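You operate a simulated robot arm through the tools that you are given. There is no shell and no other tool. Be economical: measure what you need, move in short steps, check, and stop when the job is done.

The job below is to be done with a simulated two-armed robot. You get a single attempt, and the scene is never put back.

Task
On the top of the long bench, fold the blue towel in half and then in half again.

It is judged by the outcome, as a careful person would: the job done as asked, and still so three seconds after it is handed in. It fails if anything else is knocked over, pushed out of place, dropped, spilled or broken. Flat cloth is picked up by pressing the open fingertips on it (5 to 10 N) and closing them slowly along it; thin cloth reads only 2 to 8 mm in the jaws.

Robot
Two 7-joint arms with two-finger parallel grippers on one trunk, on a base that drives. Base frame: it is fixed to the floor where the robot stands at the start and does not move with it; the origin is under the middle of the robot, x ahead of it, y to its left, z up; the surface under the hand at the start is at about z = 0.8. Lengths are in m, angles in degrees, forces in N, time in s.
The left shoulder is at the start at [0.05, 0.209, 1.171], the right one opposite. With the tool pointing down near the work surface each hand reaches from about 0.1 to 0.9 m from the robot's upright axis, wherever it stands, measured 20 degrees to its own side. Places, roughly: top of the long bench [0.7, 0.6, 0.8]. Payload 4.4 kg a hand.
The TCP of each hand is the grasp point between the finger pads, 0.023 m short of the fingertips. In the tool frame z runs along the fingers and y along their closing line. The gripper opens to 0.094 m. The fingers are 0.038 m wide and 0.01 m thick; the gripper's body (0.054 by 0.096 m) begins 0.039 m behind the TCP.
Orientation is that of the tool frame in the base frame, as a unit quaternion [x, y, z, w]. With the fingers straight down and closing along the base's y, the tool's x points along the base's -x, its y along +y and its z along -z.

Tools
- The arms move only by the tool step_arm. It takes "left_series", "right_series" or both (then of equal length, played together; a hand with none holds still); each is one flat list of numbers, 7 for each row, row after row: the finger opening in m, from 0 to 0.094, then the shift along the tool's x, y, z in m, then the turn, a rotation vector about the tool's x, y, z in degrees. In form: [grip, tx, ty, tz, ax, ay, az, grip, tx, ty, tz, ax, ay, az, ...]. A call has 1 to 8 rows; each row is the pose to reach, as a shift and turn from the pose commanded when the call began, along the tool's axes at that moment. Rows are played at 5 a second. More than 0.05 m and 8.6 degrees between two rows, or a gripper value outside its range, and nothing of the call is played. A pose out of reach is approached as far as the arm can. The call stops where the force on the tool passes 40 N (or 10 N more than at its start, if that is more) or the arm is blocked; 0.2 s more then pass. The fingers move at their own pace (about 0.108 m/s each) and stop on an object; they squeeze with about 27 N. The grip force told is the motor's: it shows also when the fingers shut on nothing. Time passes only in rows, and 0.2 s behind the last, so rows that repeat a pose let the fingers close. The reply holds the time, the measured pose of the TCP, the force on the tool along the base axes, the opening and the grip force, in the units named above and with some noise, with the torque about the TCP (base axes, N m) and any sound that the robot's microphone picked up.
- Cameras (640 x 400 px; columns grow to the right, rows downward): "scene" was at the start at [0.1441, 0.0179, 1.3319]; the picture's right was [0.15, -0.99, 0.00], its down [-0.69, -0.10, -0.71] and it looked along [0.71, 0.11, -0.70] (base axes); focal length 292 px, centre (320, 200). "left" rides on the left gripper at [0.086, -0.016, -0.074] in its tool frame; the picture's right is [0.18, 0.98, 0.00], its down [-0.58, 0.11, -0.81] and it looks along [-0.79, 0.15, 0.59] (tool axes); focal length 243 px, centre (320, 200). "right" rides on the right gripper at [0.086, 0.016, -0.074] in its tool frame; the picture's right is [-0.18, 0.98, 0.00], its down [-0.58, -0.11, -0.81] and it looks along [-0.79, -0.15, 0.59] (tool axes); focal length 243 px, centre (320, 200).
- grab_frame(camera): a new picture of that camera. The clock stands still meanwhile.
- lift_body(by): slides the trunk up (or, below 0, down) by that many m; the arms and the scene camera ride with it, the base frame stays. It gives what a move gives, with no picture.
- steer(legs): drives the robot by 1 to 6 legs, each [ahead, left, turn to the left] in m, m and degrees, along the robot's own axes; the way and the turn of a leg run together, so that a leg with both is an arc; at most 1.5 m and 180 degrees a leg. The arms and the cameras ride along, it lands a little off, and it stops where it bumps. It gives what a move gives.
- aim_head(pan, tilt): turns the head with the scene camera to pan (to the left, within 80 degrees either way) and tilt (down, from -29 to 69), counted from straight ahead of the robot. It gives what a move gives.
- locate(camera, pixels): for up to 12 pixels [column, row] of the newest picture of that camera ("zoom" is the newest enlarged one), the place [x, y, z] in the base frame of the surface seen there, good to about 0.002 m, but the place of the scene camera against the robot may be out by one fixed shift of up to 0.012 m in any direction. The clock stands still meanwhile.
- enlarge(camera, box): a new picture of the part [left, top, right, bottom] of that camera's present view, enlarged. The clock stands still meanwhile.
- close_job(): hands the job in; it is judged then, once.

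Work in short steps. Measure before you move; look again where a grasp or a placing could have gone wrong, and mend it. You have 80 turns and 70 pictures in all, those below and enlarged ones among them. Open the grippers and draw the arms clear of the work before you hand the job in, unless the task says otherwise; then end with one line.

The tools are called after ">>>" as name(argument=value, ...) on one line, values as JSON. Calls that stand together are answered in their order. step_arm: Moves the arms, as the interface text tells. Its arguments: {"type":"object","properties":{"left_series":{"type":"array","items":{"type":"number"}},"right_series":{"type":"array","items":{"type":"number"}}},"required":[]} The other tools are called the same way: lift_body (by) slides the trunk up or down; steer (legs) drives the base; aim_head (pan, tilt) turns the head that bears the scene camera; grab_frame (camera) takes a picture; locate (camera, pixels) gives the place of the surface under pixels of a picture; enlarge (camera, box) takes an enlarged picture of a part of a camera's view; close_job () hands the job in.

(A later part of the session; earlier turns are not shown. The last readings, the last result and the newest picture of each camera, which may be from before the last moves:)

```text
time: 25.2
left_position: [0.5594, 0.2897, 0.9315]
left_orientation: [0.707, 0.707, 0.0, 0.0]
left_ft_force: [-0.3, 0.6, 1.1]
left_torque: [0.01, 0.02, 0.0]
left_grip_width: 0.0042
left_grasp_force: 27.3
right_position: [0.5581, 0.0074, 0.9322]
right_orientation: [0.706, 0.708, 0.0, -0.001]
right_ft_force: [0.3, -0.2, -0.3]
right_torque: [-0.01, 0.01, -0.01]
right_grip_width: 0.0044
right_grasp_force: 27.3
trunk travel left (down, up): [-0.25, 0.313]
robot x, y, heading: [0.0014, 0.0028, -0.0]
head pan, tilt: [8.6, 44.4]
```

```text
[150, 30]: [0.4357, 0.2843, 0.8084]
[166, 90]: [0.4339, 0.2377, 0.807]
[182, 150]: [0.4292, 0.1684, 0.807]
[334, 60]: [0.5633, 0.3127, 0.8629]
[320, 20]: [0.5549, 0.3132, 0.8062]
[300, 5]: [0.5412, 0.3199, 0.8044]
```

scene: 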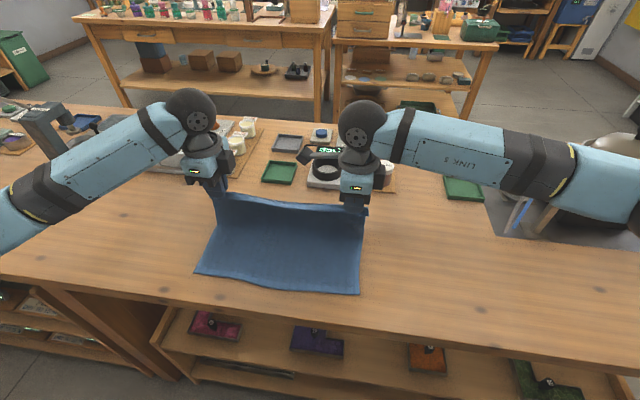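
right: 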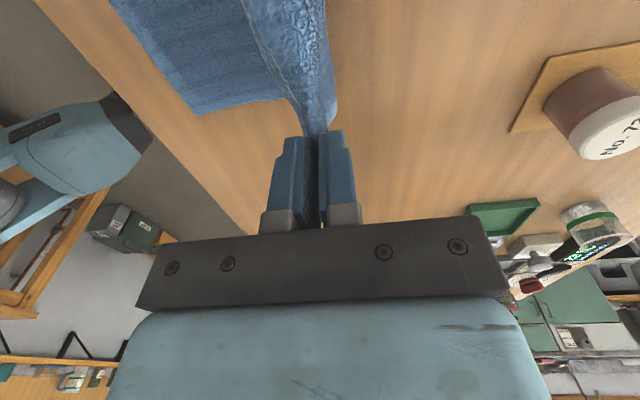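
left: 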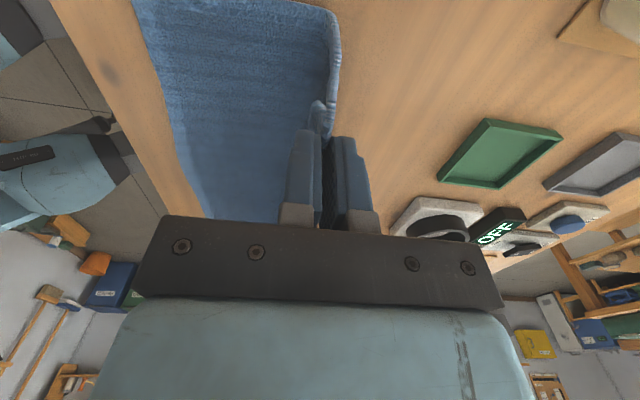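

Near edge at ≈0.434, standing line at ≈0.556. I lay the top half back down along an arc to x≈0.447.

>>> step_arm(left_series=[0, 0, -0.0217, 0.0019, 0, 0, 0, 0, 0, -0.0425, 0.0076, 0, 0, 0, 0, 0, -0.0617, 0.0169, 0, 0, 0, 0, 0, -0.0785, 0.0293, 0, 0, 0, 0, 0, -0.0923, 0.0444, 0, 0, 0, 0, 0, -0.1026, 0.0617, 0, 0, 0, 0, 0, -0.1089, 0.0805, 0, 0, 0, 0, 0, -0.111, 0.097, 0, 0, 0], right_series=[0, 0, -0.0217, 0.0019, 0, 0, 0, 0, 0, -0.0425, 0.0076, 0, 0, 0, 0, 0, -0.0617, 0.0169, 0, 0, 0, 0, 0, -0.0785, 0.0293, 0, 0, 0, 0, 0, -0.0923, 0.0444, 0, 0, 0, 0, 0, -0.1026, 0.0617, 0, 0, 0, 0, 0, -0.1089, 0.0805, 0, 0, 0, 0, 0, -0.111, 0.097, 0, 0, 0])

>>> enlarge(camera="scene", box=[160, 170, 416, 330])

>>> grab_frame(camera="left")

>>> grab_frame(camera="right")

```text
time: 27.0
left_position: [0.448, 0.289, 0.8368]
left_orientation: [0.707, 0.707, 0.001, 0.0]
left_ft_force: [-0.4, 0.3, 1.6]
left_torque: [-0.01, -0.02, -0.01]
left_grip_width: 0.0045
left_grasp_force: 27.5
right_position: [0.4469, 0.0051, 0.8357]
right_orientation: [0.706, 0.708, 0.001, 0.001]
right_ft_force: [0.3, -0.6, 2.8]
right_torque: [-0.03, -0.04, -0.05]
right_grip_width: 0.0047
right_grasp_force: 27.0
trunk travel left (down, up): [-0.25, 0.313]
robot x, y, heading: [0.0045, 0.0023, 0.1]
head pan, tilt: [8.6, 44.4]
```

```text
2.50 times, centred on (288, 250) of scene
```

zoom: 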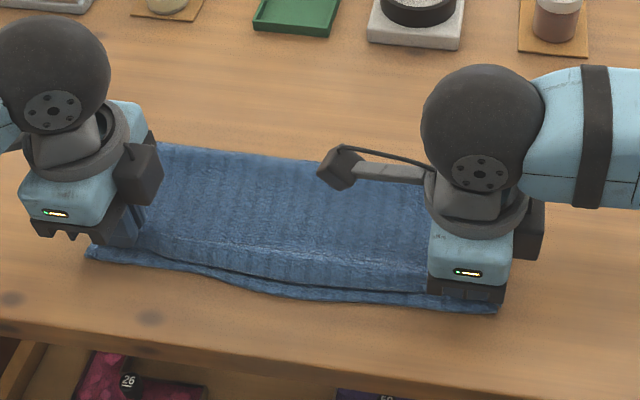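

```text
37 pictures are left
```

left: 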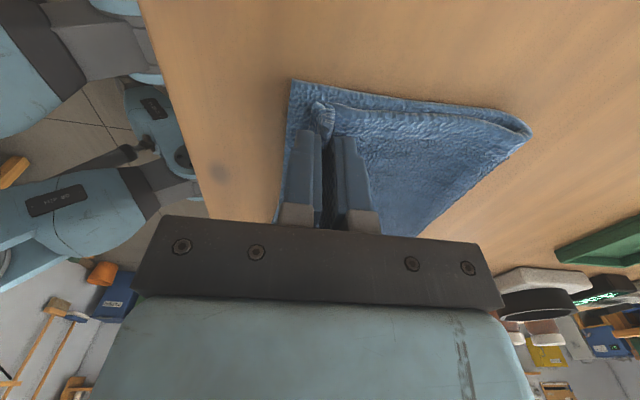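

```text
36 pictures are left
```

right: 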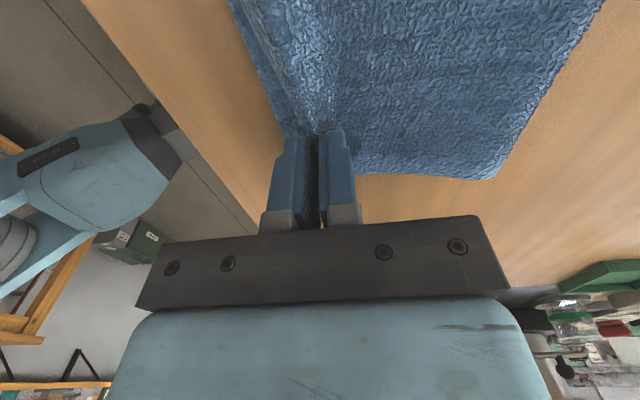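

The held edge lies about 1.5 cm inside the lower edge, and the ridge will relax outward. I open slightly and lift straight up.

>>> step_arm(left_series=[0.01, 0, 0, 0, 0, 0, 0, 0.016, 0, 0, -0.003, 0, 0, 0, 0.02, 0, 0, -0.008, 0, 0, 0, 0.02, 0, 0, -0.02, 0, 0, 0, 0.03, 0, 0, -0.05, 0, 0, 0, 0.04, 0.02, 0, -0.1, 0, 0, 0, 0.04, 0.07, 0, -0.11, 0, 0, 0, 0.04, 0.12, 0, -0.11, 0, 0, 0], right_series=[0.01, 0, 0, 0, 0, 0, 0, 0.016, 0, 0, -0.003, 0, 0, 0, 0.02, 0, 0, -0.008, 0, 0, 0, 0.02, 0, 0, -0.02, 0, 0, 0, 0.03, 0, 0, -0.05, 0, 0, 0, 0.04, -0.02, 0, -0.1, 0, 0, 0, 0.04, -0.07, 0, -0.11, 0, 0, 0, 0.04, -0.12, 0, -0.11, 0, 0, 0])

>>> enlarge(camera="scene", box=[160, 170, 416, 330])

>>> grab_frame(camera="left")

>>> grab_frame(camera="right")

```text
refused: row 6 steps farther than a row can; nothing moved
```

```text
2.50 times, centred on (288, 250) of scene
```

zoom: 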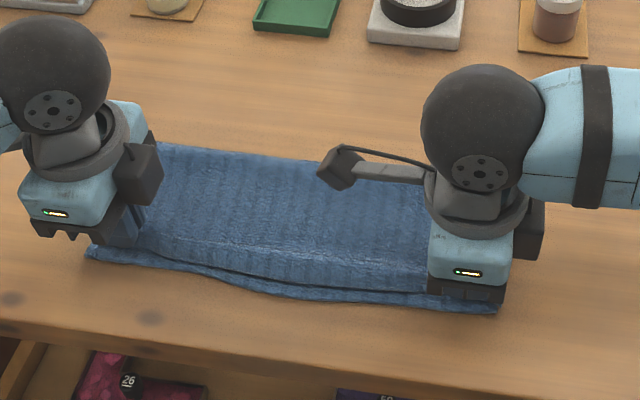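

```text
34 pictures are left
```

left: 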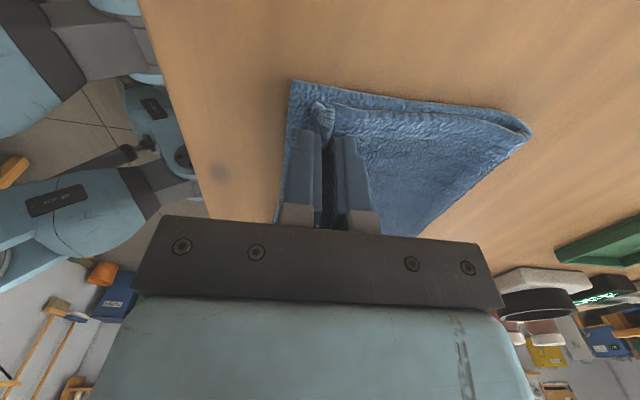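

```text
33 pictures are left
```

right: 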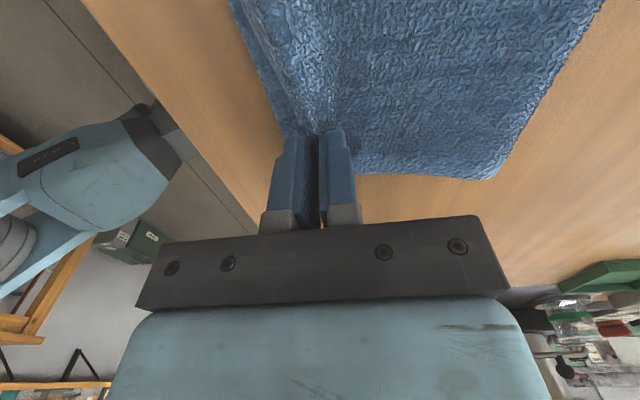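

The call was refused for one too-large step; I repeat it with smaller steps.

>>> step_arm(left_series=[0.01, 0, 0, 0, 0, 0, 0, 0.016, 0, 0, -0.003, 0, 0, 0, 0.02, 0, 0, -0.008, 0, 0, 0, 0.02, 0, 0, -0.02, 0, 0, 0, 0.03, 0, 0, -0.05, 0, 0, 0, 0.04, 0.02, 0, -0.085, 0, 0, 0, 0.04, 0.06, 0, -0.1, 0, 0, 0, 0.04, 0.1, 0, -0.11, 0, 0, 0], right_series=[0.01, 0, 0, 0, 0, 0, 0, 0.016, 0, 0, -0.003, 0, 0, 0, 0.02, 0, 0, -0.008, 0, 0, 0, 0.02, 0, 0, -0.02, 0, 0, 0, 0.03, 0, 0, -0.05, 0, 0, 0, 0.04, -0.02, 0, -0.085, 0, 0, 0, 0.04, -0.06, 0, -0.1, 0, 0, 0, 0.04, -0.1, 0, -0.11, 0, 0, 0])

>>> enlarge(camera="scene", box=[160, 170, 416, 330])

>>> grab_frame(camera="left")

```text
time: 28.8
left_position: [0.4467, 0.3888, 0.9468]
left_orientation: [0.707, 0.707, 0.001, 0.001]
left_ft_force: [0.0, 0.6, 0.1]
left_torque: [0.0, -0.01, -0.03]
left_grip_width: 0.0397
left_grasp_force: 0.0
right_position: [0.4449, -0.0959, 0.9464]
right_orientation: [0.707, 0.708, 0.0, -0.001]
right_ft_force: [-1.0, 0.2, 0.2]
right_torque: [0.0, 0.02, 0.04]
right_grip_width: 0.0402
right_grasp_force: 0.0
trunk travel left (down, up): [-0.25, 0.313]
robot x, y, heading: [-0.0027, -0.0017, 0.0]
head pan, tilt: [8.6, 44.4]
```

```text
2.50 times, centred on (288, 250) of scene
```

zoom: 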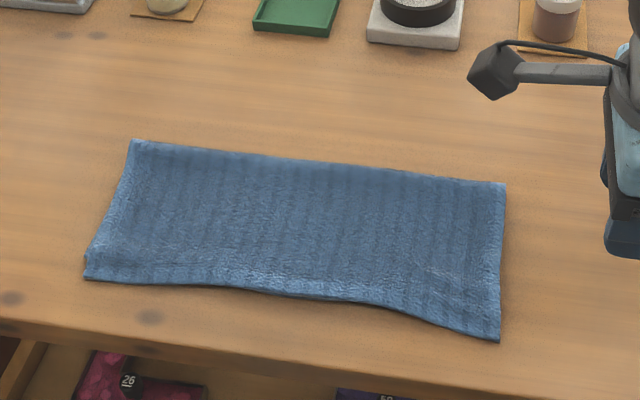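

```text
31 pictures are left
```

left: 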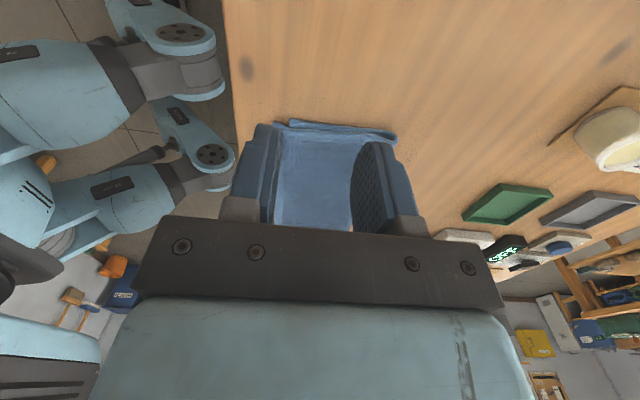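

Much better. I check how the two near edges align, especially the right corner.

>>> enlarge(camera="scene", box=[180, 250, 276, 310])

>>> enlarge(camera="scene", box=[280, 250, 376, 310])

>>> grab_frame(camera="right")

>>> locate(camera="zoom", pixels=[[520, 345], [300, 270], [520, 240], [100, 220], [30, 120], [527, 150]])

```text
6.67 times, centred on (228, 280) of scene
```

zoom: 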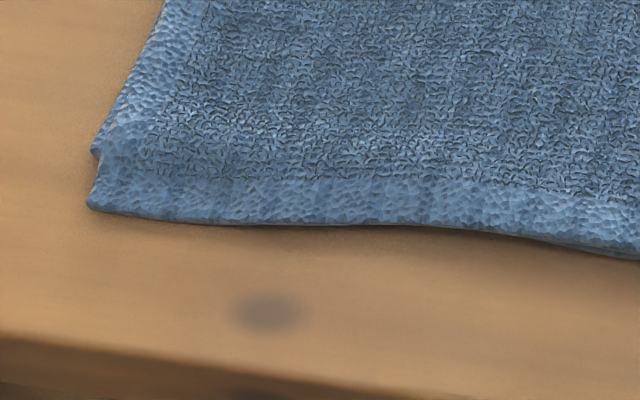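

```text
6.67 times, centred on (328, 280) of scene
```

zoom: 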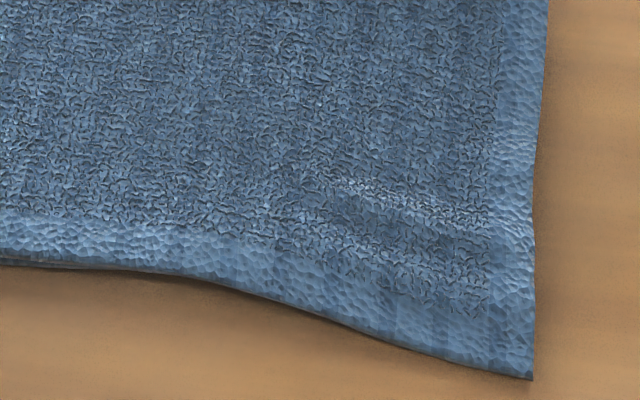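

```text
28 pictures are left
```

right: 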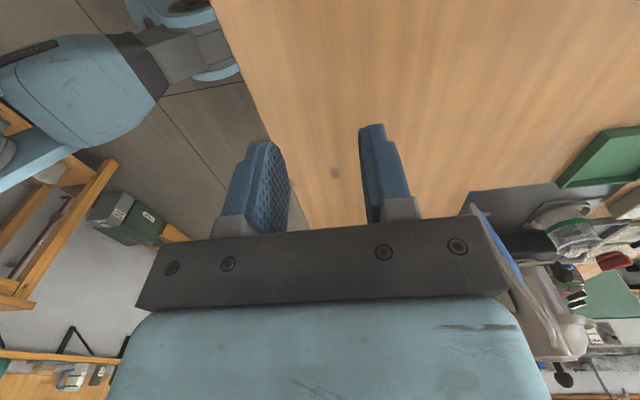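

```text
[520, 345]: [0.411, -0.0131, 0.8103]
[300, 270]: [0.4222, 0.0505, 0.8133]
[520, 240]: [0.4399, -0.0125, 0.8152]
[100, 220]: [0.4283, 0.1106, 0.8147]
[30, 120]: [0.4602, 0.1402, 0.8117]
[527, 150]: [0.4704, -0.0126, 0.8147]
```

Left and middle are within about 1 cm, but the right corner of the top layer overhangs ~2.5 cm. I'll regrip that corner with the right hand and re-lay it; first hover over it.

>>> step_arm(right_series=[0.022, 0.03, -0.008, 0.02, 0, 0, 0, 0.022, 0.06, -0.016, 0.05, 0, 0, 0, 0.022, 0.09, -0.023, 0.08, 0, 0, 0, 0.022, 0.096, -0.025, 0.095, 0, 0, 0, 0.022, 0.096, -0.025, 0.095, 0, 0, 0])

>>> grab_frame(camera="right")

```text
time: 30.0
left_position: [0.4474, 0.3899, 0.9461]
left_orientation: [0.707, 0.707, 0.0, 0.0]
left_ft_force: [0.1, 0.0, 0.0]
left_torque: [-0.02, 0.01, 0.03]
left_grip_width: 0.0402
left_grasp_force: 0.1
right_position: [0.4211, 0.0024, 0.8505]
right_orientation: [0.707, 0.708, 0.001, 0.0]
right_ft_force: [-0.1, 0.4, 0.2]
right_torque: [0.01, -0.02, 0.01]
right_grip_width: 0.0222
right_grasp_force: 0.0
trunk travel left (down, up): [-0.25, 0.313]
robot x, y, heading: [0.0007, -0.0017, 0.0]
head pan, tilt: [8.6, 44.4]
```

```text
27 pictures are left
```

right: 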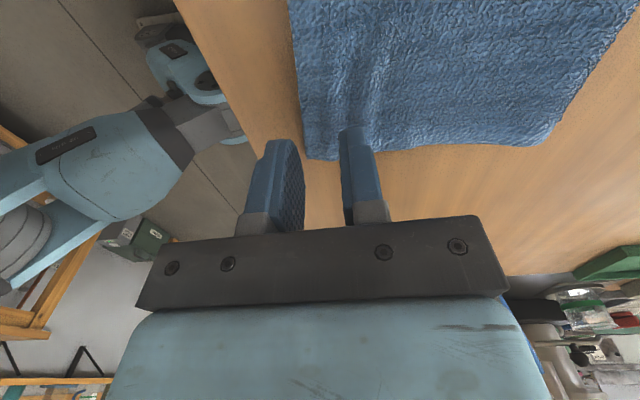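

>>> locate(camera="right", pixels=[[308, 155], [303, 110], [297, 60], [291, 10], [400, 147], [520, 142], [545, 138]])

```text
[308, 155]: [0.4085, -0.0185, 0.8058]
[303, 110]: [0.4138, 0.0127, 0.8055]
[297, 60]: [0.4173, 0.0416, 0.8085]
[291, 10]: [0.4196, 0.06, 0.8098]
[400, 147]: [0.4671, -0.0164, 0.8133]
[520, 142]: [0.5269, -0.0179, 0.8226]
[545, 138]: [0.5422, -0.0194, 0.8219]
```

The corner is at x≈0.408–0.413, fold there at 0.545. I lower and press.

>>> step_arm(right_series=[0.02, 0, 0.001, 0.01, 0, 0, 0, 0.02, 0, 0.001, 0.018, 0, 0, 0, 0.02, 0, 0.001, 0.021, 0, 0, 0, 0.02, 0, 0.001, 0.0225, 0, 0, 0, 0.02, 0, 0.001, 0.0225, 0, 0, 0])

```text
time: 31.2
left_position: [0.4478, 0.3888, 0.9473]
left_orientation: [0.707, 0.707, 0.0, 0.0]
left_ft_force: [-0.4, 0.6, -0.6]
left_torque: [0.0, -0.02, 0.02]
left_grip_width: 0.0398
left_grasp_force: 0.1
right_position: [0.4222, 0.0019, 0.8291]
right_orientation: [0.706, 0.708, 0.0, 0.001]
right_ft_force: [0.5, -1.4, 8.4]
right_torque: [0.0, -0.18, -0.04]
right_grip_width: 0.0204
right_grasp_force: 0.1
trunk travel left (down, up): [-0.25, 0.313]
robot x, y, heading: [0.0024, 0.0021, 0.1]
head pan, tilt: [8.6, 44.4]
```

8 N contact; close slowly.

>>> step_arm(right_series=[0.016, 0, 0, 0, 0, 0, 0, 0.012, 0, 0, 0.0005, 0, 0, 0, 0.008, 0, 0, 0.0005, 0, 0, 0, 0.004, 0, 0, 0.0005, 0, 0, 0, 0, 0, 0, 0.0005, 0, 0, 0, 0, 0, 0, 0.0005, 0, 0, 0])

>>> grab_frame(camera="right")

```text
time: 32.6
left_position: [0.4472, 0.3893, 0.9468]
left_orientation: [0.707, 0.707, 0.001, 0.001]
left_ft_force: [0.4, -0.4, 0.3]
left_torque: [0.01, 0.02, -0.03]
left_grip_width: 0.0399
left_grasp_force: 0.0
right_position: [0.4206, 0.003, 0.8278]
right_orientation: [0.706, 0.708, 0.001, 0.001]
right_ft_force: [4.4, 0.1, 16.6]
right_torque: [-0.02, -0.17, 0.01]
right_grip_width: 0.0002
right_grasp_force: 27.0
trunk travel left (down, up): [-0.25, 0.313]
robot x, y, heading: [-0.0012, -0.0002, -0.3]
head pan, tilt: [8.6, 44.4]
```

```text
26 pictures are left
```

right: 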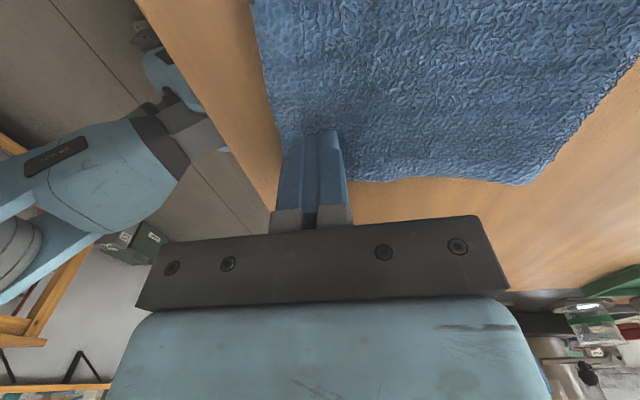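

The fingers closed on nothing (0.2 mm), as the inner finger sat on the double layer. I lift, open wider and tilt 6° so the outer finger goes lower.

>>> step_arm(right_series=[0, 0, 0, -0.008, 0, 0, 0, 0.034, 0, 0.004, -0.012, -3, 0, 0, 0.034, 0, 0.009, -0.008, -6, 0, 0, 0.034, 0, 0.009, -0.004, -6, 0, 0, 0.034, 0, 0.009, -0.002, -6, 0, 0, 0.034, 0, 0.009, -0.002, -6, 0, 0])

>>> grab_frame(camera="right")

```text
time: 34.0
left_position: [0.4468, 0.3885, 0.9469]
left_orientation: [0.707, 0.707, 0.0, 0.0]
left_ft_force: [-0.4, -0.1, -0.6]
left_torque: [0.0, 0.0, 0.02]
left_grip_width: 0.0397
left_grasp_force: 0.0
right_position: [0.4307, 0.0025, 0.8303]
right_orientation: [0.705, 0.707, 0.037, 0.037]
right_ft_force: [0.0, -0.9, 3.5]
right_torque: [-0.03, 0.04, -0.02]
right_grip_width: 0.0337
right_grasp_force: 0.1
trunk travel left (down, up): [-0.25, 0.313]
robot x, y, heading: [-0.0038, 0.0012, -0.1]
head pan, tilt: [8.6, 44.4]
```

```text
25 pictures are left
```

right: 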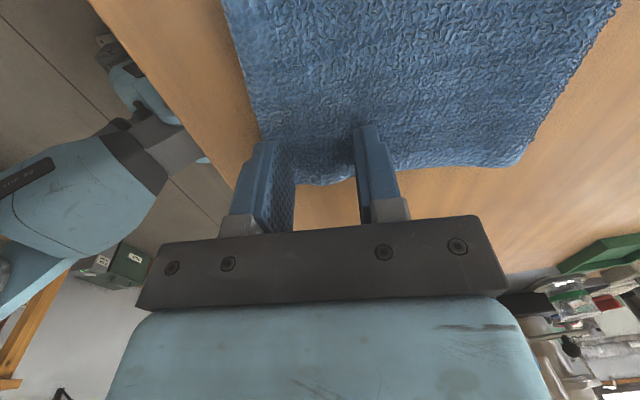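

Both fingers touch now (3.5 N, balanced). Press 1 mm more and close slowly.

>>> step_arm(right_series=[0.034, 0, 0, 0.001, 0, 0, 0, 0.028, 0, 0, 0.001, 0, 0, 0, 0.022, 0, 0, 0.001, 0, 0, 0, 0.016, 0, 0, 0.001, 0, 0, 0, 0.01, 0, 0, 0.001, 0, 0, 0, 0.004, 0, 0, 0.001, 0, 0, 0, 0, 0, 0, 0.001, 0, 0, 0])

>>> grab_frame(camera="right")

```text
time: 35.6
left_position: [0.4471, 0.3889, 0.9472]
left_orientation: [0.707, 0.707, 0.0, 0.001]
left_ft_force: [-0.4, -0.1, 0.0]
left_torque: [-0.03, 0.0, 0.02]
left_grip_width: 0.0399
left_grasp_force: 0.1
right_position: [0.4303, 0.0026, 0.8286]
right_orientation: [0.705, 0.707, 0.039, 0.038]
right_ft_force: [1.8, 0.2, 11.3]
right_torque: [0.1, -0.16, -0.03]
right_grip_width: 0.0091
right_grasp_force: 26.6
trunk travel left (down, up): [-0.25, 0.313]
robot x, y, heading: [-0.0002, -0.0018, -0.3]
head pan, tilt: [8.6, 44.4]
```

```text
24 pictures are left
```

right: 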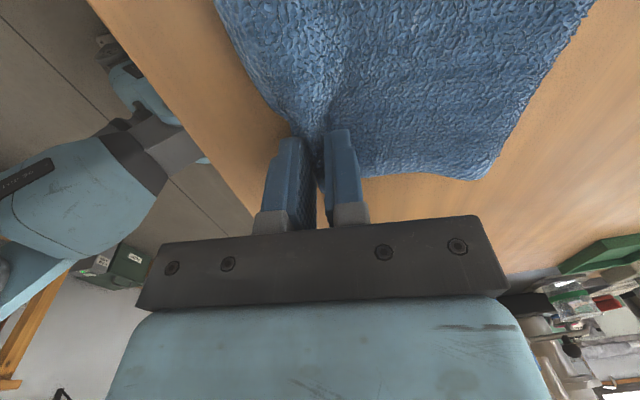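

It holds something (9 mm). I lift 4 cm and look whether only the top layer is held.

>>> step_arm(right_series=[0, 0, 0.002, -0.015, 0, 0, 0, 0, 0, 0.008, -0.03, 0, 0, 0, 0, 0, 0.015, -0.045, 0, 0, 0])

>>> enlarge(camera="scene", box=[160, 170, 416, 330])

>>> grab_frame(camera="right")

```text
time: 36.4
left_position: [0.4473, 0.3894, 0.9467]
left_orientation: [0.707, 0.707, 0.0, 0.0]
left_ft_force: [0.0, -0.1, -0.3]
left_torque: [0.02, 0.01, 0.02]
left_grip_width: 0.0401
left_grasp_force: 0.1
right_position: [0.4417, 0.0021, 0.8742]
right_orientation: [0.706, 0.707, 0.038, 0.037]
right_ft_force: [0.4, -0.3, -0.2]
right_torque: [-0.01, -0.02, -0.03]
right_grip_width: 0.0082
right_grasp_force: 26.4
trunk travel left (down, up): [-0.25, 0.313]
robot x, y, heading: [0.0019, 0.0022, -0.1]
head pan, tilt: [8.6, 44.4]
```

```text
2.50 times, centred on (288, 250) of scene
```

zoom: 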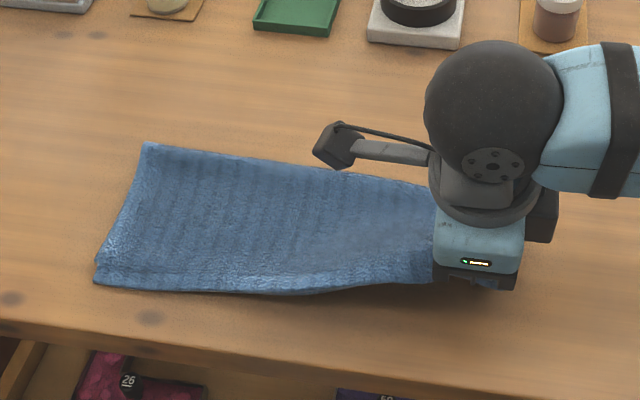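

```text
22 pictures are left
```

right: 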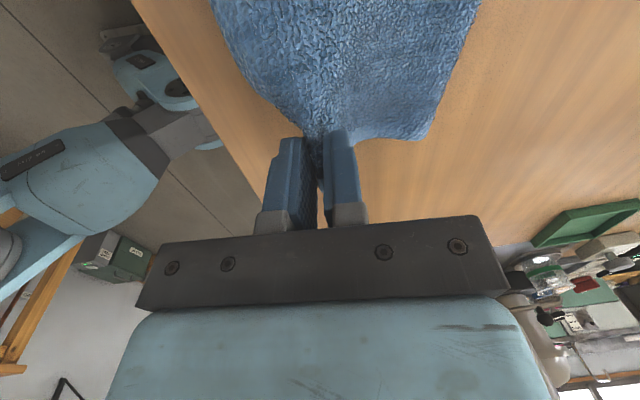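

I can't see a lower layer remaining. I check from the left camera.

>>> enlarge(camera="left", box=[220, 80, 420, 240])

```text
2.50 times, centred on (320, 160) of left
```

zoom: 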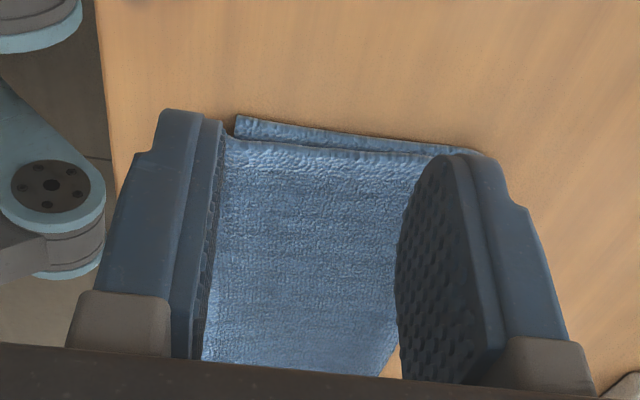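

Inconclusive; I zoom the scene view right around the right gripper's lower edge.

>>> enlarge(camera="scene", box=[290, 235, 386, 295])

```text
6.67 times, centred on (338, 265) of scene
```

zoom: 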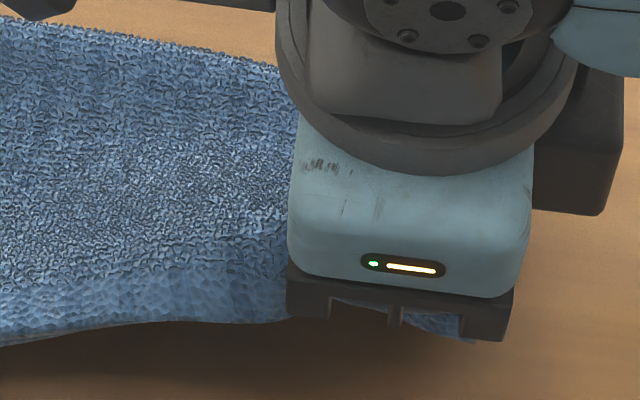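

A bit of blue shows beneath the gripper at zoom (440,320); I measure its height.

>>> locate(camera="zoom", pixels=[[435, 322], [425, 318], [460, 335], [450, 328], [250, 300], [150, 310]])

```text
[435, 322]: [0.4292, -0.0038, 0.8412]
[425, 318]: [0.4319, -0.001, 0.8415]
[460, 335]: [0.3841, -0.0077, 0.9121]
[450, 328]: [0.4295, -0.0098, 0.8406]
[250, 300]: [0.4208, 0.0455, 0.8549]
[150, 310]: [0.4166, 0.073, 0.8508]
```

No lower layer remains on the bench at its expected place, so both layers are held. I put them back by the reverse path and release.

>>> step_arm(right_series=[0, 0, -0.007, 0.015, 0, 0, 0, 0, 0, -0.014, 0.03, 0, 0, 0, 0, 0, -0.016, 0.043, 0, 0, 0, 0.012, 0, -0.016, 0.042, 0, 0, 0, 0.02, 0, -0.016, 0.036, 0, 0, 0, 0.025, 0, -0.016, 0.01, 0, 0, 0, 0.025, -0.02, -0.016, -0.02, 0, 0, 0, 0.025, -0.05, -0.016, -0.05, 0, 0, 0])

>>> step_arm(right_series=[0.02, -0.04, 0, 0, 0, 0, 0, 0.02, -0.08, 0, 0, 0, 0, 0, 0.02, -0.1, 0, 0, 0, 0, 0])

>>> enlarge(camera="scene", box=[160, 170, 416, 330])

```text
time: 38.2
left_position: [0.448, 0.3885, 0.9474]
left_orientation: [0.707, 0.707, 0.0, 0.0]
left_ft_force: [-0.1, -0.8, 1.1]
left_torque: [0.04, 0.0, 0.01]
left_grip_width: 0.0397
left_grasp_force: 0.0
right_position: [0.419, -0.0475, 0.9226]
right_orientation: [0.705, 0.707, 0.036, 0.037]
right_ft_force: [-0.8, -0.4, -0.4]
right_torque: [-0.01, -0.01, 0.0]
right_grip_width: 0.025
right_grasp_force: 0.0
trunk travel left (down, up): [-0.25, 0.313]
robot x, y, heading: [-0.0015, -0.0019, -0.1]
head pan, tilt: [8.6, 44.4]
```

```text
time: 39.0
left_position: [0.4484, 0.3891, 0.9472]
left_orientation: [0.707, 0.707, 0.0, 0.0]
left_ft_force: [-0.3, -0.5, -1.1]
left_torque: [0.0, 0.02, 0.0]
left_grip_width: 0.0399
left_grasp_force: 0.1
right_position: [0.4204, -0.1482, 0.924]
right_orientation: [0.706, 0.707, 0.037, 0.036]
right_ft_force: [0.4, -0.1, 0.3]
right_torque: [0.01, -0.01, -0.02]
right_grip_width: 0.0201
right_grasp_force: 0.2
trunk travel left (down, up): [-0.25, 0.313]
robot x, y, heading: [0.0015, -0.0027, -0.0]
head pan, tilt: [8.6, 44.4]
```

```text
2.50 times, centred on (288, 250) of scene
```

zoom: 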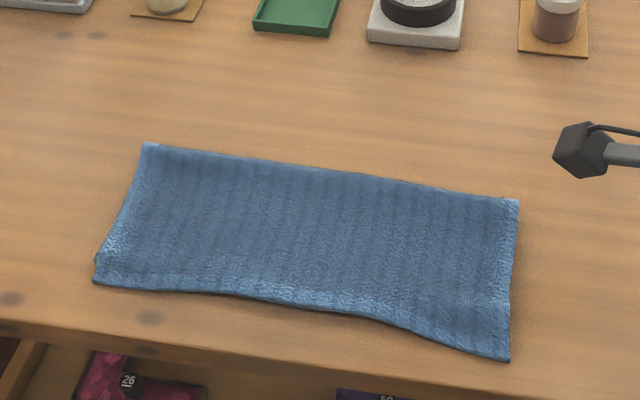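

It is flat again, right corner still overhanging. I zoom on the right near corner for the layer step.

>>> enlarge(camera="scene", box=[300, 240, 396, 320])

>>> locate(camera="zoom", pixels=[[402, 470], [412, 300], [408, 380], [300, 440], [200, 400], [100, 360], [420, 60]])

```text
5.00 times, centred on (348, 280) of scene
```

zoom: 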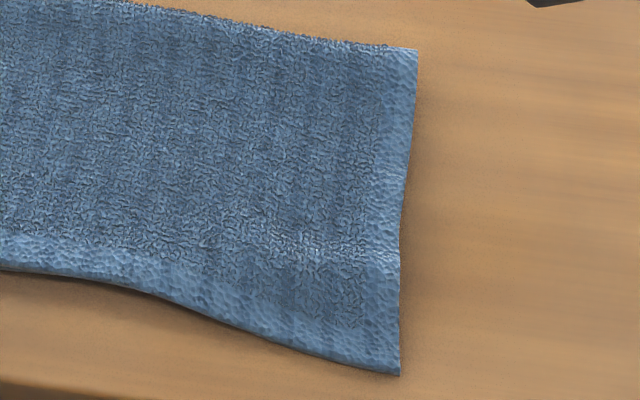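

```text
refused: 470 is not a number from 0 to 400
```

>>> locate(camera="zoom", pixels=[[395, 368], [397, 250], [394, 290], [300, 340], [200, 305], [100, 272], [410, 60], [385, 340], [385, 310], [385, 265], [385, 245], [20, 262]])

```text
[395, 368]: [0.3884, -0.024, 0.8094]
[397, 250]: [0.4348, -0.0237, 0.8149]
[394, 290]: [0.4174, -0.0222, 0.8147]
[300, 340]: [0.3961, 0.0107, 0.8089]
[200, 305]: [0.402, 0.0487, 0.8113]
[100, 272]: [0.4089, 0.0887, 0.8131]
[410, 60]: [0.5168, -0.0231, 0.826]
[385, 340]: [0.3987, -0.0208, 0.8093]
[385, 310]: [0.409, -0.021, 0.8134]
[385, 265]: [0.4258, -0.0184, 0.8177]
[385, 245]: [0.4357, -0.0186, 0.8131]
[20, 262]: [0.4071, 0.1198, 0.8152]
```

The lower edge is at x≈0.408 (scene) and the top right corner at 0.386, so a 2 cm overhang. I try once more with a narrower, tilted grip just on the single-layer strip.

>>> step_arm(right_series=[0.018, 0.04, -0.007, 0.01, 0, 0, 0, 0.018, 0.08, -0.014, 0.02, 0, 0, 0, 0.018, 0.12, -0.021, 0.04, 0, 0, 0, 0.018, 0.143, -0.026, 0.065, 0, 0, 0, 0.018, 0.143, -0.0272, 0.0846, 0, 0, 0, 0.018, 0.143, -0.0272, 0.0866, 0, 0, 0, 0.018, 0.143, -0.0272, 0.0866, 0, 0, 0])

>>> grab_frame(camera="right")

```text
time: 40.6
left_position: [0.4484, 0.3892, 0.9467]
left_orientation: [0.707, 0.707, 0.0, 0.001]
left_ft_force: [0.4, -0.2, 0.1]
left_torque: [0.0, 0.02, 0.0]
left_grip_width: 0.0399
left_grasp_force: 0.1
right_position: [0.4028, -0.0036, 0.835]
right_orientation: [0.705, 0.707, 0.037, 0.037]
right_ft_force: [-0.3, -0.2, 0.5]
right_torque: [0.0, 0.03, 0.01]
right_grip_width: 0.0183
right_grasp_force: 0.0
trunk travel left (down, up): [-0.25, 0.313]
robot x, y, heading: [0.0037, -0.0014, -0.1]
head pan, tilt: [8.6, 44.4]
```

```text
17 pictures are left
```

right: 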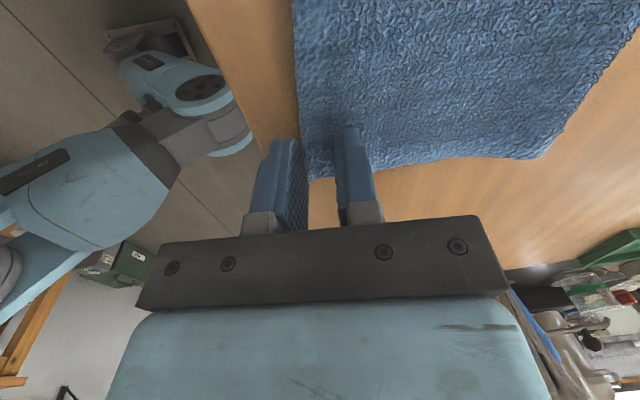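

The outer finger sits right at the edge (300,150). I shift 3 mm inward and press down.

>>> step_arm(right_series=[0.018, 0, 0.003, 0.003, 0, 0, 0, 0.018, 0, 0.003, 0.005, 0, 0, 0, 0.018, 0, 0.003, 0.0065, 0, 0, 0, 0.018, 0, 0.003, 0.0065, 0, 0, 0])

```text
time: 41.6
left_position: [0.4481, 0.3884, 0.9462]
left_orientation: [0.707, 0.707, 0.0, 0.0]
left_ft_force: [-0.2, -0.4, -0.5]
left_torque: [-0.02, -0.03, 0.03]
left_grip_width: 0.0397
left_grasp_force: 0.0
right_position: [0.4051, -0.003, 0.8275]
right_orientation: [0.705, 0.707, 0.037, 0.037]
right_ft_force: [-0.6, 0.7, 3.0]
right_torque: [0.03, -0.01, 0.01]
right_grip_width: 0.0179
right_grasp_force: 0.2
trunk travel left (down, up): [-0.25, 0.313]
robot x, y, heading: [0.0005, -0.0012, -0.2]
head pan, tilt: [8.6, 44.4]
```

3 N, balanced torque. I press 1.2 mm more and close slowly.

>>> step_arm(right_series=[0.018, 0, 0, 0.0012, 0, 0, 0, 0.015, 0, 0, 0.0012, 0, 0, 0, 0.012, 0, 0, 0.0012, 0, 0, 0, 0.009, 0, 0, 0.0012, 0, 0, 0, 0.006, 0, 0, 0.0012, 0, 0, 0, 0.003, 0, 0, 0.0012, 0, 0, 0, 0, 0, 0, 0.0012, 0, 0, 0, 0, 0, 0, 0.0012, 0, 0, 0])

```text
time: 43.4
left_position: [0.4475, 0.3892, 0.9476]
left_orientation: [0.707, 0.707, 0.0, 0.0]
left_ft_force: [0.4, -0.1, 0.1]
left_torque: [-0.01, 0.01, 0.0]
left_grip_width: 0.04
left_grasp_force: 0.0
right_position: [0.4058, -0.005, 0.8276]
right_orientation: [0.706, 0.707, 0.038, 0.037]
right_ft_force: [1.9, 0.0, 15.5]
right_torque: [0.0, -0.17, 0.01]
right_grip_width: 0.0001
right_grasp_force: 26.3
trunk travel left (down, up): [-0.25, 0.313]
robot x, y, heading: [-0.0028, 0.0015, 0.0]
head pan, tilt: [8.6, 44.4]
```

The grip missed again. I lift, straighten, and turn the right wrist back so that the fingers close along y, which I need for the second fold anyway and which suits the corner better.

>>> step_arm(right_series=[0.01, 0, 0.002, -0.02, 0, 0, 0, 0.03, 0, 0.005, -0.05, 3, 0, 0, 0.03, 0, 0.008, -0.08, 6, 0, 0, 0.03, 0, 0.008, -0.08, 6, 0, 0])

>>> step_arm(right_series=[0.03, 0, 0, 0, 0, 0, -8, 0.03, 0, 0, 0, 0, 0, -16, 0.03, 0, 0, 0, 0, 0, -24, 0.03, 0, 0, 0, 0, 0, -32, 0.03, 0, 0, 0, 0, 0, -40, 0.03, 0, 0, 0, 0, 0, -48, 0.03, 0, 0, 0, 0, 0, -56, 0.03, 0, 0, 0, 0, 0, -64])

>>> step_arm(right_series=[0.03, 0, 0, 0, 0, 0, -8, 0.03, 0, 0, 0, 0, 0, -16, 0.03, 0, 0, 0, 0, 0, -24, 0.03, 0, 0, 0, 0, 0, -26, 0.03, 0, 0, 0, 0, 0, -26])

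>>> grab_frame(camera="right")

```text
time: 44.4
left_position: [0.4483, 0.388, 0.9474]
left_orientation: [0.707, 0.707, 0.0, 0.0]
left_ft_force: [0.3, 1.2, -0.1]
left_torque: [0.01, 0.02, 0.02]
left_grip_width: 0.0399
left_grasp_force: 0.0
right_position: [0.4061, -0.0058, 0.9076]
right_orientation: [0.706, 0.708, 0.0, 0.001]
right_ft_force: [0.3, -0.5, 0.2]
right_torque: [-0.03, 0.02, 0.02]
right_grip_width: 0.0298
right_grasp_force: 0.1
trunk travel left (down, up): [-0.25, 0.313]
robot x, y, heading: [-0.0023, -0.0001, 0.0]
head pan, tilt: [8.6, 44.4]
```

```text
time: 46.2
left_position: [0.4472, 0.389, 0.9476]
left_orientation: [0.707, 0.707, 0.0, 0.0]
left_ft_force: [-0.4, 0.0, -0.3]
left_torque: [-0.01, 0.02, -0.03]
left_grip_width: 0.04
left_grasp_force: 0.0
right_position: [0.4053, -0.0038, 0.9069]
right_orientation: [0.223, 0.975, 0.0, 0.0]
right_ft_force: [0.1, 0.3, -0.3]
right_torque: [0.01, -0.05, 0.02]
right_grip_width: 0.0302
right_grasp_force: 0.1
trunk travel left (down, up): [-0.25, 0.313]
robot x, y, heading: [0.0001, 0.0006, -0.3]
head pan, tilt: [8.6, 44.4]
```

```text
time: 47.4
left_position: [0.4485, 0.389, 0.947]
left_orientation: [0.707, 0.707, 0.001, -0.001]
left_ft_force: [0.0, 0.2, 0.4]
left_torque: [-0.01, 0.01, -0.04]
left_grip_width: 0.0404
left_grasp_force: 0.2
right_position: [0.4046, -0.0046, 0.9062]
right_orientation: [-0.001, 1.0, 0.0, 0.0]
right_ft_force: [-0.2, 0.7, 0.9]
right_torque: [0.0, -0.01, 0.0]
right_grip_width: 0.0301
right_grasp_force: 0.1
trunk travel left (down, up): [-0.25, 0.313]
robot x, y, heading: [0.0028, 0.0032, 0.1]
head pan, tilt: [8.6, 44.4]
```

```text
16 pictures are left
```

right: 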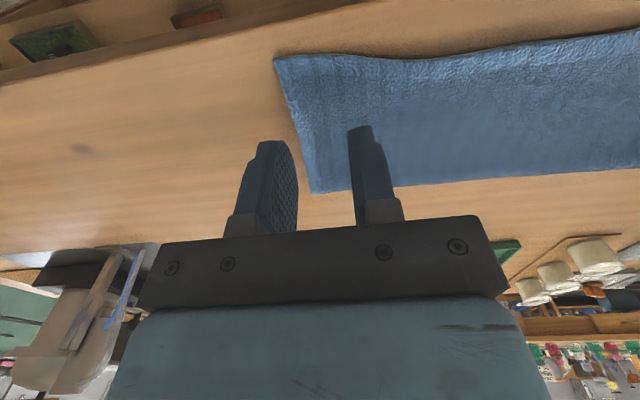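

The right camera now shows the corner at (276,58) and far fold corner at (312,190). I measure them.

>>> locate(camera="right", pixels=[[279, 61], [300, 58], [330, 59], [360, 60], [400, 61], [440, 59], [500, 49], [290, 110], [314, 187], [500, 175], [630, 40], [635, 165]])

```text
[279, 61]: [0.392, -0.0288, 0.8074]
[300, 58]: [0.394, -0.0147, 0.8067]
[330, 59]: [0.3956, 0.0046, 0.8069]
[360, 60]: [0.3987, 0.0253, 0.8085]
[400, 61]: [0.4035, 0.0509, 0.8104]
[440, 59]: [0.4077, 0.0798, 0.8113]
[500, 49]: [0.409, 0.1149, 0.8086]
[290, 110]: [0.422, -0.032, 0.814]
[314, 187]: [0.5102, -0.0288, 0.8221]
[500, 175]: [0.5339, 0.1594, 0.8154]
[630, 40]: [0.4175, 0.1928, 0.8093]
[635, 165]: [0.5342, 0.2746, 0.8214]
```

Corner at (0.391, −0.030). I tilt the hand 20° so only the robot-side edge of the fingertips touches the single-layer strip, and go down.

>>> step_arm(right_series=[0.034, -0.002, -0.002, 0.02, 0, -7, 0, 0.034, -0.004, -0.004, 0.04, 0, -14, 0, 0.034, -0.0065, -0.0055, 0.06, 0, -20, 0, 0.034, -0.0065, -0.0055, 0.068, 0, -20, 0, 0.034, -0.0065, -0.0055, 0.07, 0, -20, 0, 0.034, -0.0065, -0.0055, 0.07, 0, -20, 0])

```text
time: 48.8
left_position: [0.4484, 0.39, 0.9464]
left_orientation: [0.707, 0.707, 0.0, 0.0]
left_ft_force: [-0.4, 0.5, -0.3]
left_torque: [0.01, 0.0, -0.01]
left_grip_width: 0.0402
left_grasp_force: 0.1
right_position: [0.4126, -0.0105, 0.8368]
right_orientation: [-0.001, 0.985, 0.0, 0.174]
right_ft_force: [-0.1, -0.4, -0.7]
right_torque: [-0.03, 0.01, 0.01]
right_grip_width: 0.0341
right_grasp_force: 0.1
trunk travel left (down, up): [-0.25, 0.313]
robot x, y, heading: [0.0025, -0.0009, 0.1]
head pan, tilt: [8.6, 44.4]
```

No contact yet; lower 4 mm more along the vertical in small steps.

>>> step_arm(right_series=[0.034, 0.0007, 0, 0.0019, 0, 0, 0, 0.034, 0.001, 0, 0.0028, 0, 0, 0, 0.034, 0.0014, 0, 0.0038, 0, 0, 0, 0.034, 0.0014, 0, 0.0038, 0, 0, 0])

```text
time: 49.8
left_position: [0.4478, 0.3886, 0.9464]
left_orientation: [0.708, 0.707, 0.0, 0.001]
left_ft_force: [-0.2, 0.3, 0.6]
left_torque: [-0.01, 0.0, 0.0]
left_grip_width: 0.0399
left_grasp_force: 0.0
right_position: [0.4121, -0.01, 0.8322]
right_orientation: [-0.001, 0.985, 0.001, 0.174]
right_ft_force: [0.8, -0.9, 0.9]
right_torque: [0.0, 0.02, -0.02]
right_grip_width: 0.0338
right_grasp_force: 0.0
trunk travel left (down, up): [-0.25, 0.313]
robot x, y, heading: [0.0, -0.0034, -0.1]
head pan, tilt: [8.6, 44.4]
```

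>>> step_arm(right_series=[0.034, 0.0003, 0, 0.001, 0, 0, 0, 0.034, 0.0007, 0, 0.0019, 0, 0, 0, 0.034, 0.0009, 0, 0.0024, 0, 0, 0, 0.034, 0.0009, 0, 0.0024, 0, 0, 0])

```text
time: 50.8
left_position: [0.448, 0.3883, 0.9466]
left_orientation: [0.707, 0.707, 0.0, 0.0]
left_ft_force: [0.5, -0.4, 0.7]
left_torque: [0.02, -0.01, -0.01]
left_grip_width: 0.0401
left_grasp_force: 0.2
right_position: [0.4122, -0.0093, 0.8322]
right_orientation: [-0.001, 0.985, 0.0, 0.174]
right_ft_force: [0.5, -1.3, 6.8]
right_torque: [0.03, 0.03, 0.02]
right_grip_width: 0.0339
right_grasp_force: 0.0
trunk travel left (down, up): [-0.25, 0.313]
robot x, y, heading: [-0.0002, 0.0016, 0.1]
head pan, tilt: [8.6, 44.4]
```

7 N on the corner strip: close slowly, then lift 3 cm.

>>> step_arm(right_series=[0.028, 0, 0, 0, 0, 0, 0, 0.022, 0, 0, 0, 0, 0, 0, 0.016, 0, 0, 0, 0, 0, 0, 0.01, 0, 0, 0, 0, 0, 0, 0.004, 0, 0, 0, 0, 0, 0, 0, 0, 0, 0, 0, 0, 0, 0, 0, 0, 0, 0, 0, 0])

```text
time: 52.4
left_position: [0.449, 0.3886, 0.9479]
left_orientation: [0.707, 0.707, 0.001, 0.0]
left_ft_force: [0.4, -0.6, -0.1]
left_torque: [0.03, 0.03, 0.02]
left_grip_width: 0.0398
left_grasp_force: 0.1
right_position: [0.4114, -0.0099, 0.8299]
right_orientation: [-0.001, 0.985, 0.0, 0.174]
right_ft_force: [0.6, 0.8, 9.3]
right_torque: [0.04, 0.1, 0.01]
right_grip_width: 0.008
right_grasp_force: 27.1
trunk travel left (down, up): [-0.25, 0.313]
robot x, y, heading: [0.0027, 0.0006, 0.2]
head pan, tilt: [8.6, 44.4]
```

Something is held (8 mm). I lift 5 cm and look.

>>> step_arm(right_series=[0, -0.0123, 0, -0.0221, 0, 0, 0, 0, -0.0284, 0, -0.0429, 0, 0, 0, 0, -0.0284, 0, -0.0429, 0, 0, 0])

>>> enlarge(camera="scene", box=[240, 210, 400, 310])

```text
time: 53.2
left_position: [0.4483, 0.3883, 0.947]
left_orientation: [0.707, 0.708, 0.0, 0.0]
left_ft_force: [0.6, 0.5, -0.5]
left_torque: [0.02, 0.03, 0.04]
left_grip_width: 0.04
left_grasp_force: 0.0
right_position: [0.4228, -0.0091, 0.8801]
right_orientation: [-0.001, 0.985, 0.0, 0.173]
right_ft_force: [0.7, 0.5, -0.1]
right_torque: [0.0, 0.03, 0.04]
right_grip_width: 0.0081
right_grasp_force: 26.9
trunk travel left (down, up): [-0.25, 0.313]
robot x, y, heading: [-0.0004, 0.0035, 0.2]
head pan, tilt: [8.6, 44.4]
```

```text
4.00 times, centred on (320, 260) of scene
```

zoom: 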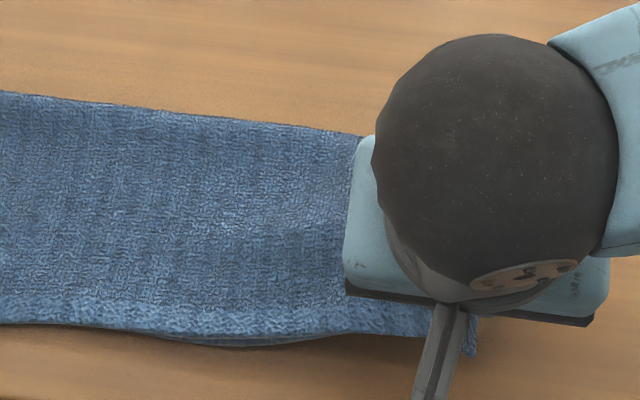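

A second layer shows below at (240,341). I measure that and the bit at (470,348).

>>> locate(camera="zoom", pixels=[[470, 348], [474, 335], [240, 342], [300, 340], [240, 325], [400, 320], [420, 330], [345, 325]])

>>> grab_frame(camera="right")

```text
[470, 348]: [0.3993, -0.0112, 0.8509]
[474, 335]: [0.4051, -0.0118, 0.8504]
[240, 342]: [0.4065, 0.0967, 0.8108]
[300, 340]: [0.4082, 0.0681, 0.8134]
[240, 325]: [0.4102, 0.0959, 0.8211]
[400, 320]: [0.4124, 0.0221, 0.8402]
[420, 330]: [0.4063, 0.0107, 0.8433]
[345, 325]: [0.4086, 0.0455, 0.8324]
```

```text
14 pictures are left
```

right: 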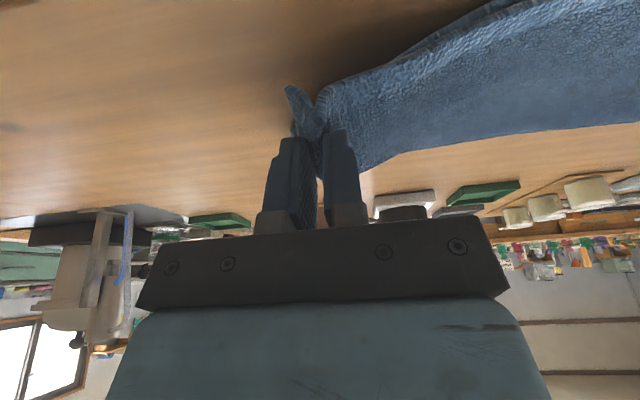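

Unclear at the corner; I raise it 5 cm more and look again.

>>> step_arm(right_series=[0, -0.018, 0, -0.02, 0, 0, 0, 0, -0.036, 0, -0.04, 0, 0, 0, 0, -0.036, 0, -0.04, 0, 0, 0])

>>> grab_frame(camera="right")

```text
time: 54.0
left_position: [0.4474, 0.388, 0.9477]
left_orientation: [0.707, 0.708, 0.0, -0.001]
left_ft_force: [0.1, -0.5, 0.9]
left_torque: [-0.03, -0.04, 0.0]
left_grip_width: 0.0401
left_grasp_force: 0.0
right_position: [0.4443, -0.0087, 0.931]
right_orientation: [-0.001, 0.985, 0.001, 0.174]
right_ft_force: [0.2, -0.5, 1.1]
right_torque: [0.01, 0.06, 0.0]
right_grip_width: 0.008
right_grasp_force: 26.7
trunk travel left (down, up): [-0.25, 0.313]
robot x, y, heading: [-0.0006, 0.0003, 0.1]
head pan, tilt: [8.6, 44.4]
```

```text
13 pictures are left
```

right: 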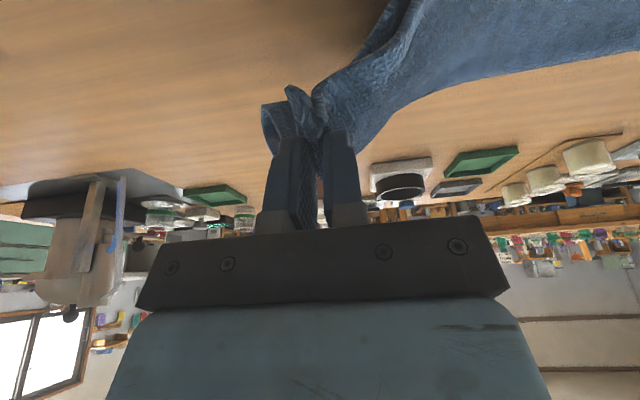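

Both layers are held, so I put the corner back down by the reverse path, release, and accept the small overhang; then proceed to the second fold.

>>> step_arm(right_series=[0, 0.018, -0.001, 0.02, 0, 0, 0, 0, 0.036, -0.002, 0.04, 0, 0, 0, 0, 0.052, -0.003, 0.061, 0, 0, 0, 0, 0.0635, -0.003, 0.081, 0, 0, 0, 0.012, 0.063, -0.003, 0.08, 0, 0, 0, 0.024, 0.0605, -0.003, 0.073, 0, 0, 0, 0.03, 0.052, -0.003, 0.05, 0, 0, 0, 0.03, 0.04, -0.003, 0.01, 0, 0, 0])

>>> step_arm(right_series=[0.04, 0, 0, -0.02, 0, 7, 0, 0.04, 0, -0.03, -0.02, 0, 14, 0, 0.04, -0.02, -0.06, -0.02, 0, 20, 0, 0.04, -0.04, -0.1, -0.02, 0, 20, 0, 0.04, -0.04, -0.1, -0.02, 0, 20, 0])

>>> enlarge(camera="scene", box=[160, 170, 416, 330])

```text
time: 55.8
left_position: [0.4475, 0.3898, 0.947]
left_orientation: [0.708, 0.707, 0.0, 0.0]
left_ft_force: [0.0, 0.0, 0.4]
left_torque: [0.01, 0.0, -0.01]
left_grip_width: 0.04
left_grasp_force: 0.0
right_position: [0.4088, -0.0115, 0.9076]
right_orientation: [0.0, 0.985, -0.001, 0.174]
right_ft_force: [-0.5, -0.5, -1.0]
right_torque: [-0.02, 0.0, 0.0]
right_grip_width: 0.0302
right_grasp_force: 0.1
trunk travel left (down, up): [-0.25, 0.313]
robot x, y, heading: [-0.0002, -0.0005, 0.1]
head pan, tilt: [8.6, 44.4]
```

```text
time: 57.0
left_position: [0.4476, 0.3896, 0.9453]
left_orientation: [0.707, 0.707, -0.001, 0.001]
left_ft_force: [0.4, -0.3, -0.4]
left_torque: [-0.01, 0.02, -0.02]
left_grip_width: 0.0401
left_grasp_force: 0.1
right_position: [0.4405, -0.1116, 0.9379]
right_orientation: [-0.001, 1.0, -0.001, -0.001]
right_ft_force: [-0.4, 0.2, -0.3]
right_torque: [-0.01, 0.01, 0.01]
right_grip_width: 0.0402
right_grasp_force: 0.0
trunk travel left (down, up): [-0.25, 0.313]
robot x, y, heading: [0.0003, 0.0008, 0.1]
head pan, tilt: [8.6, 44.4]
```

```text
2.50 times, centred on (288, 250) of scene
```

zoom: 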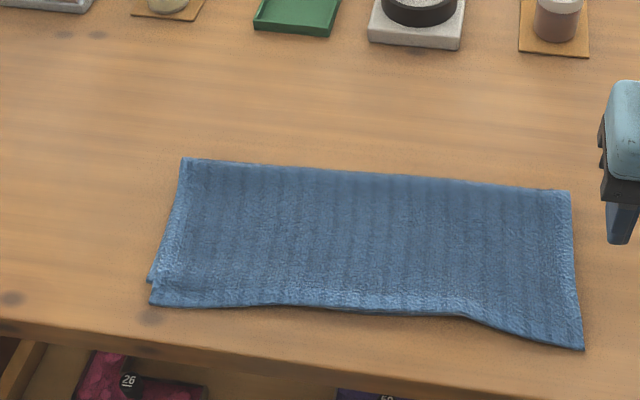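

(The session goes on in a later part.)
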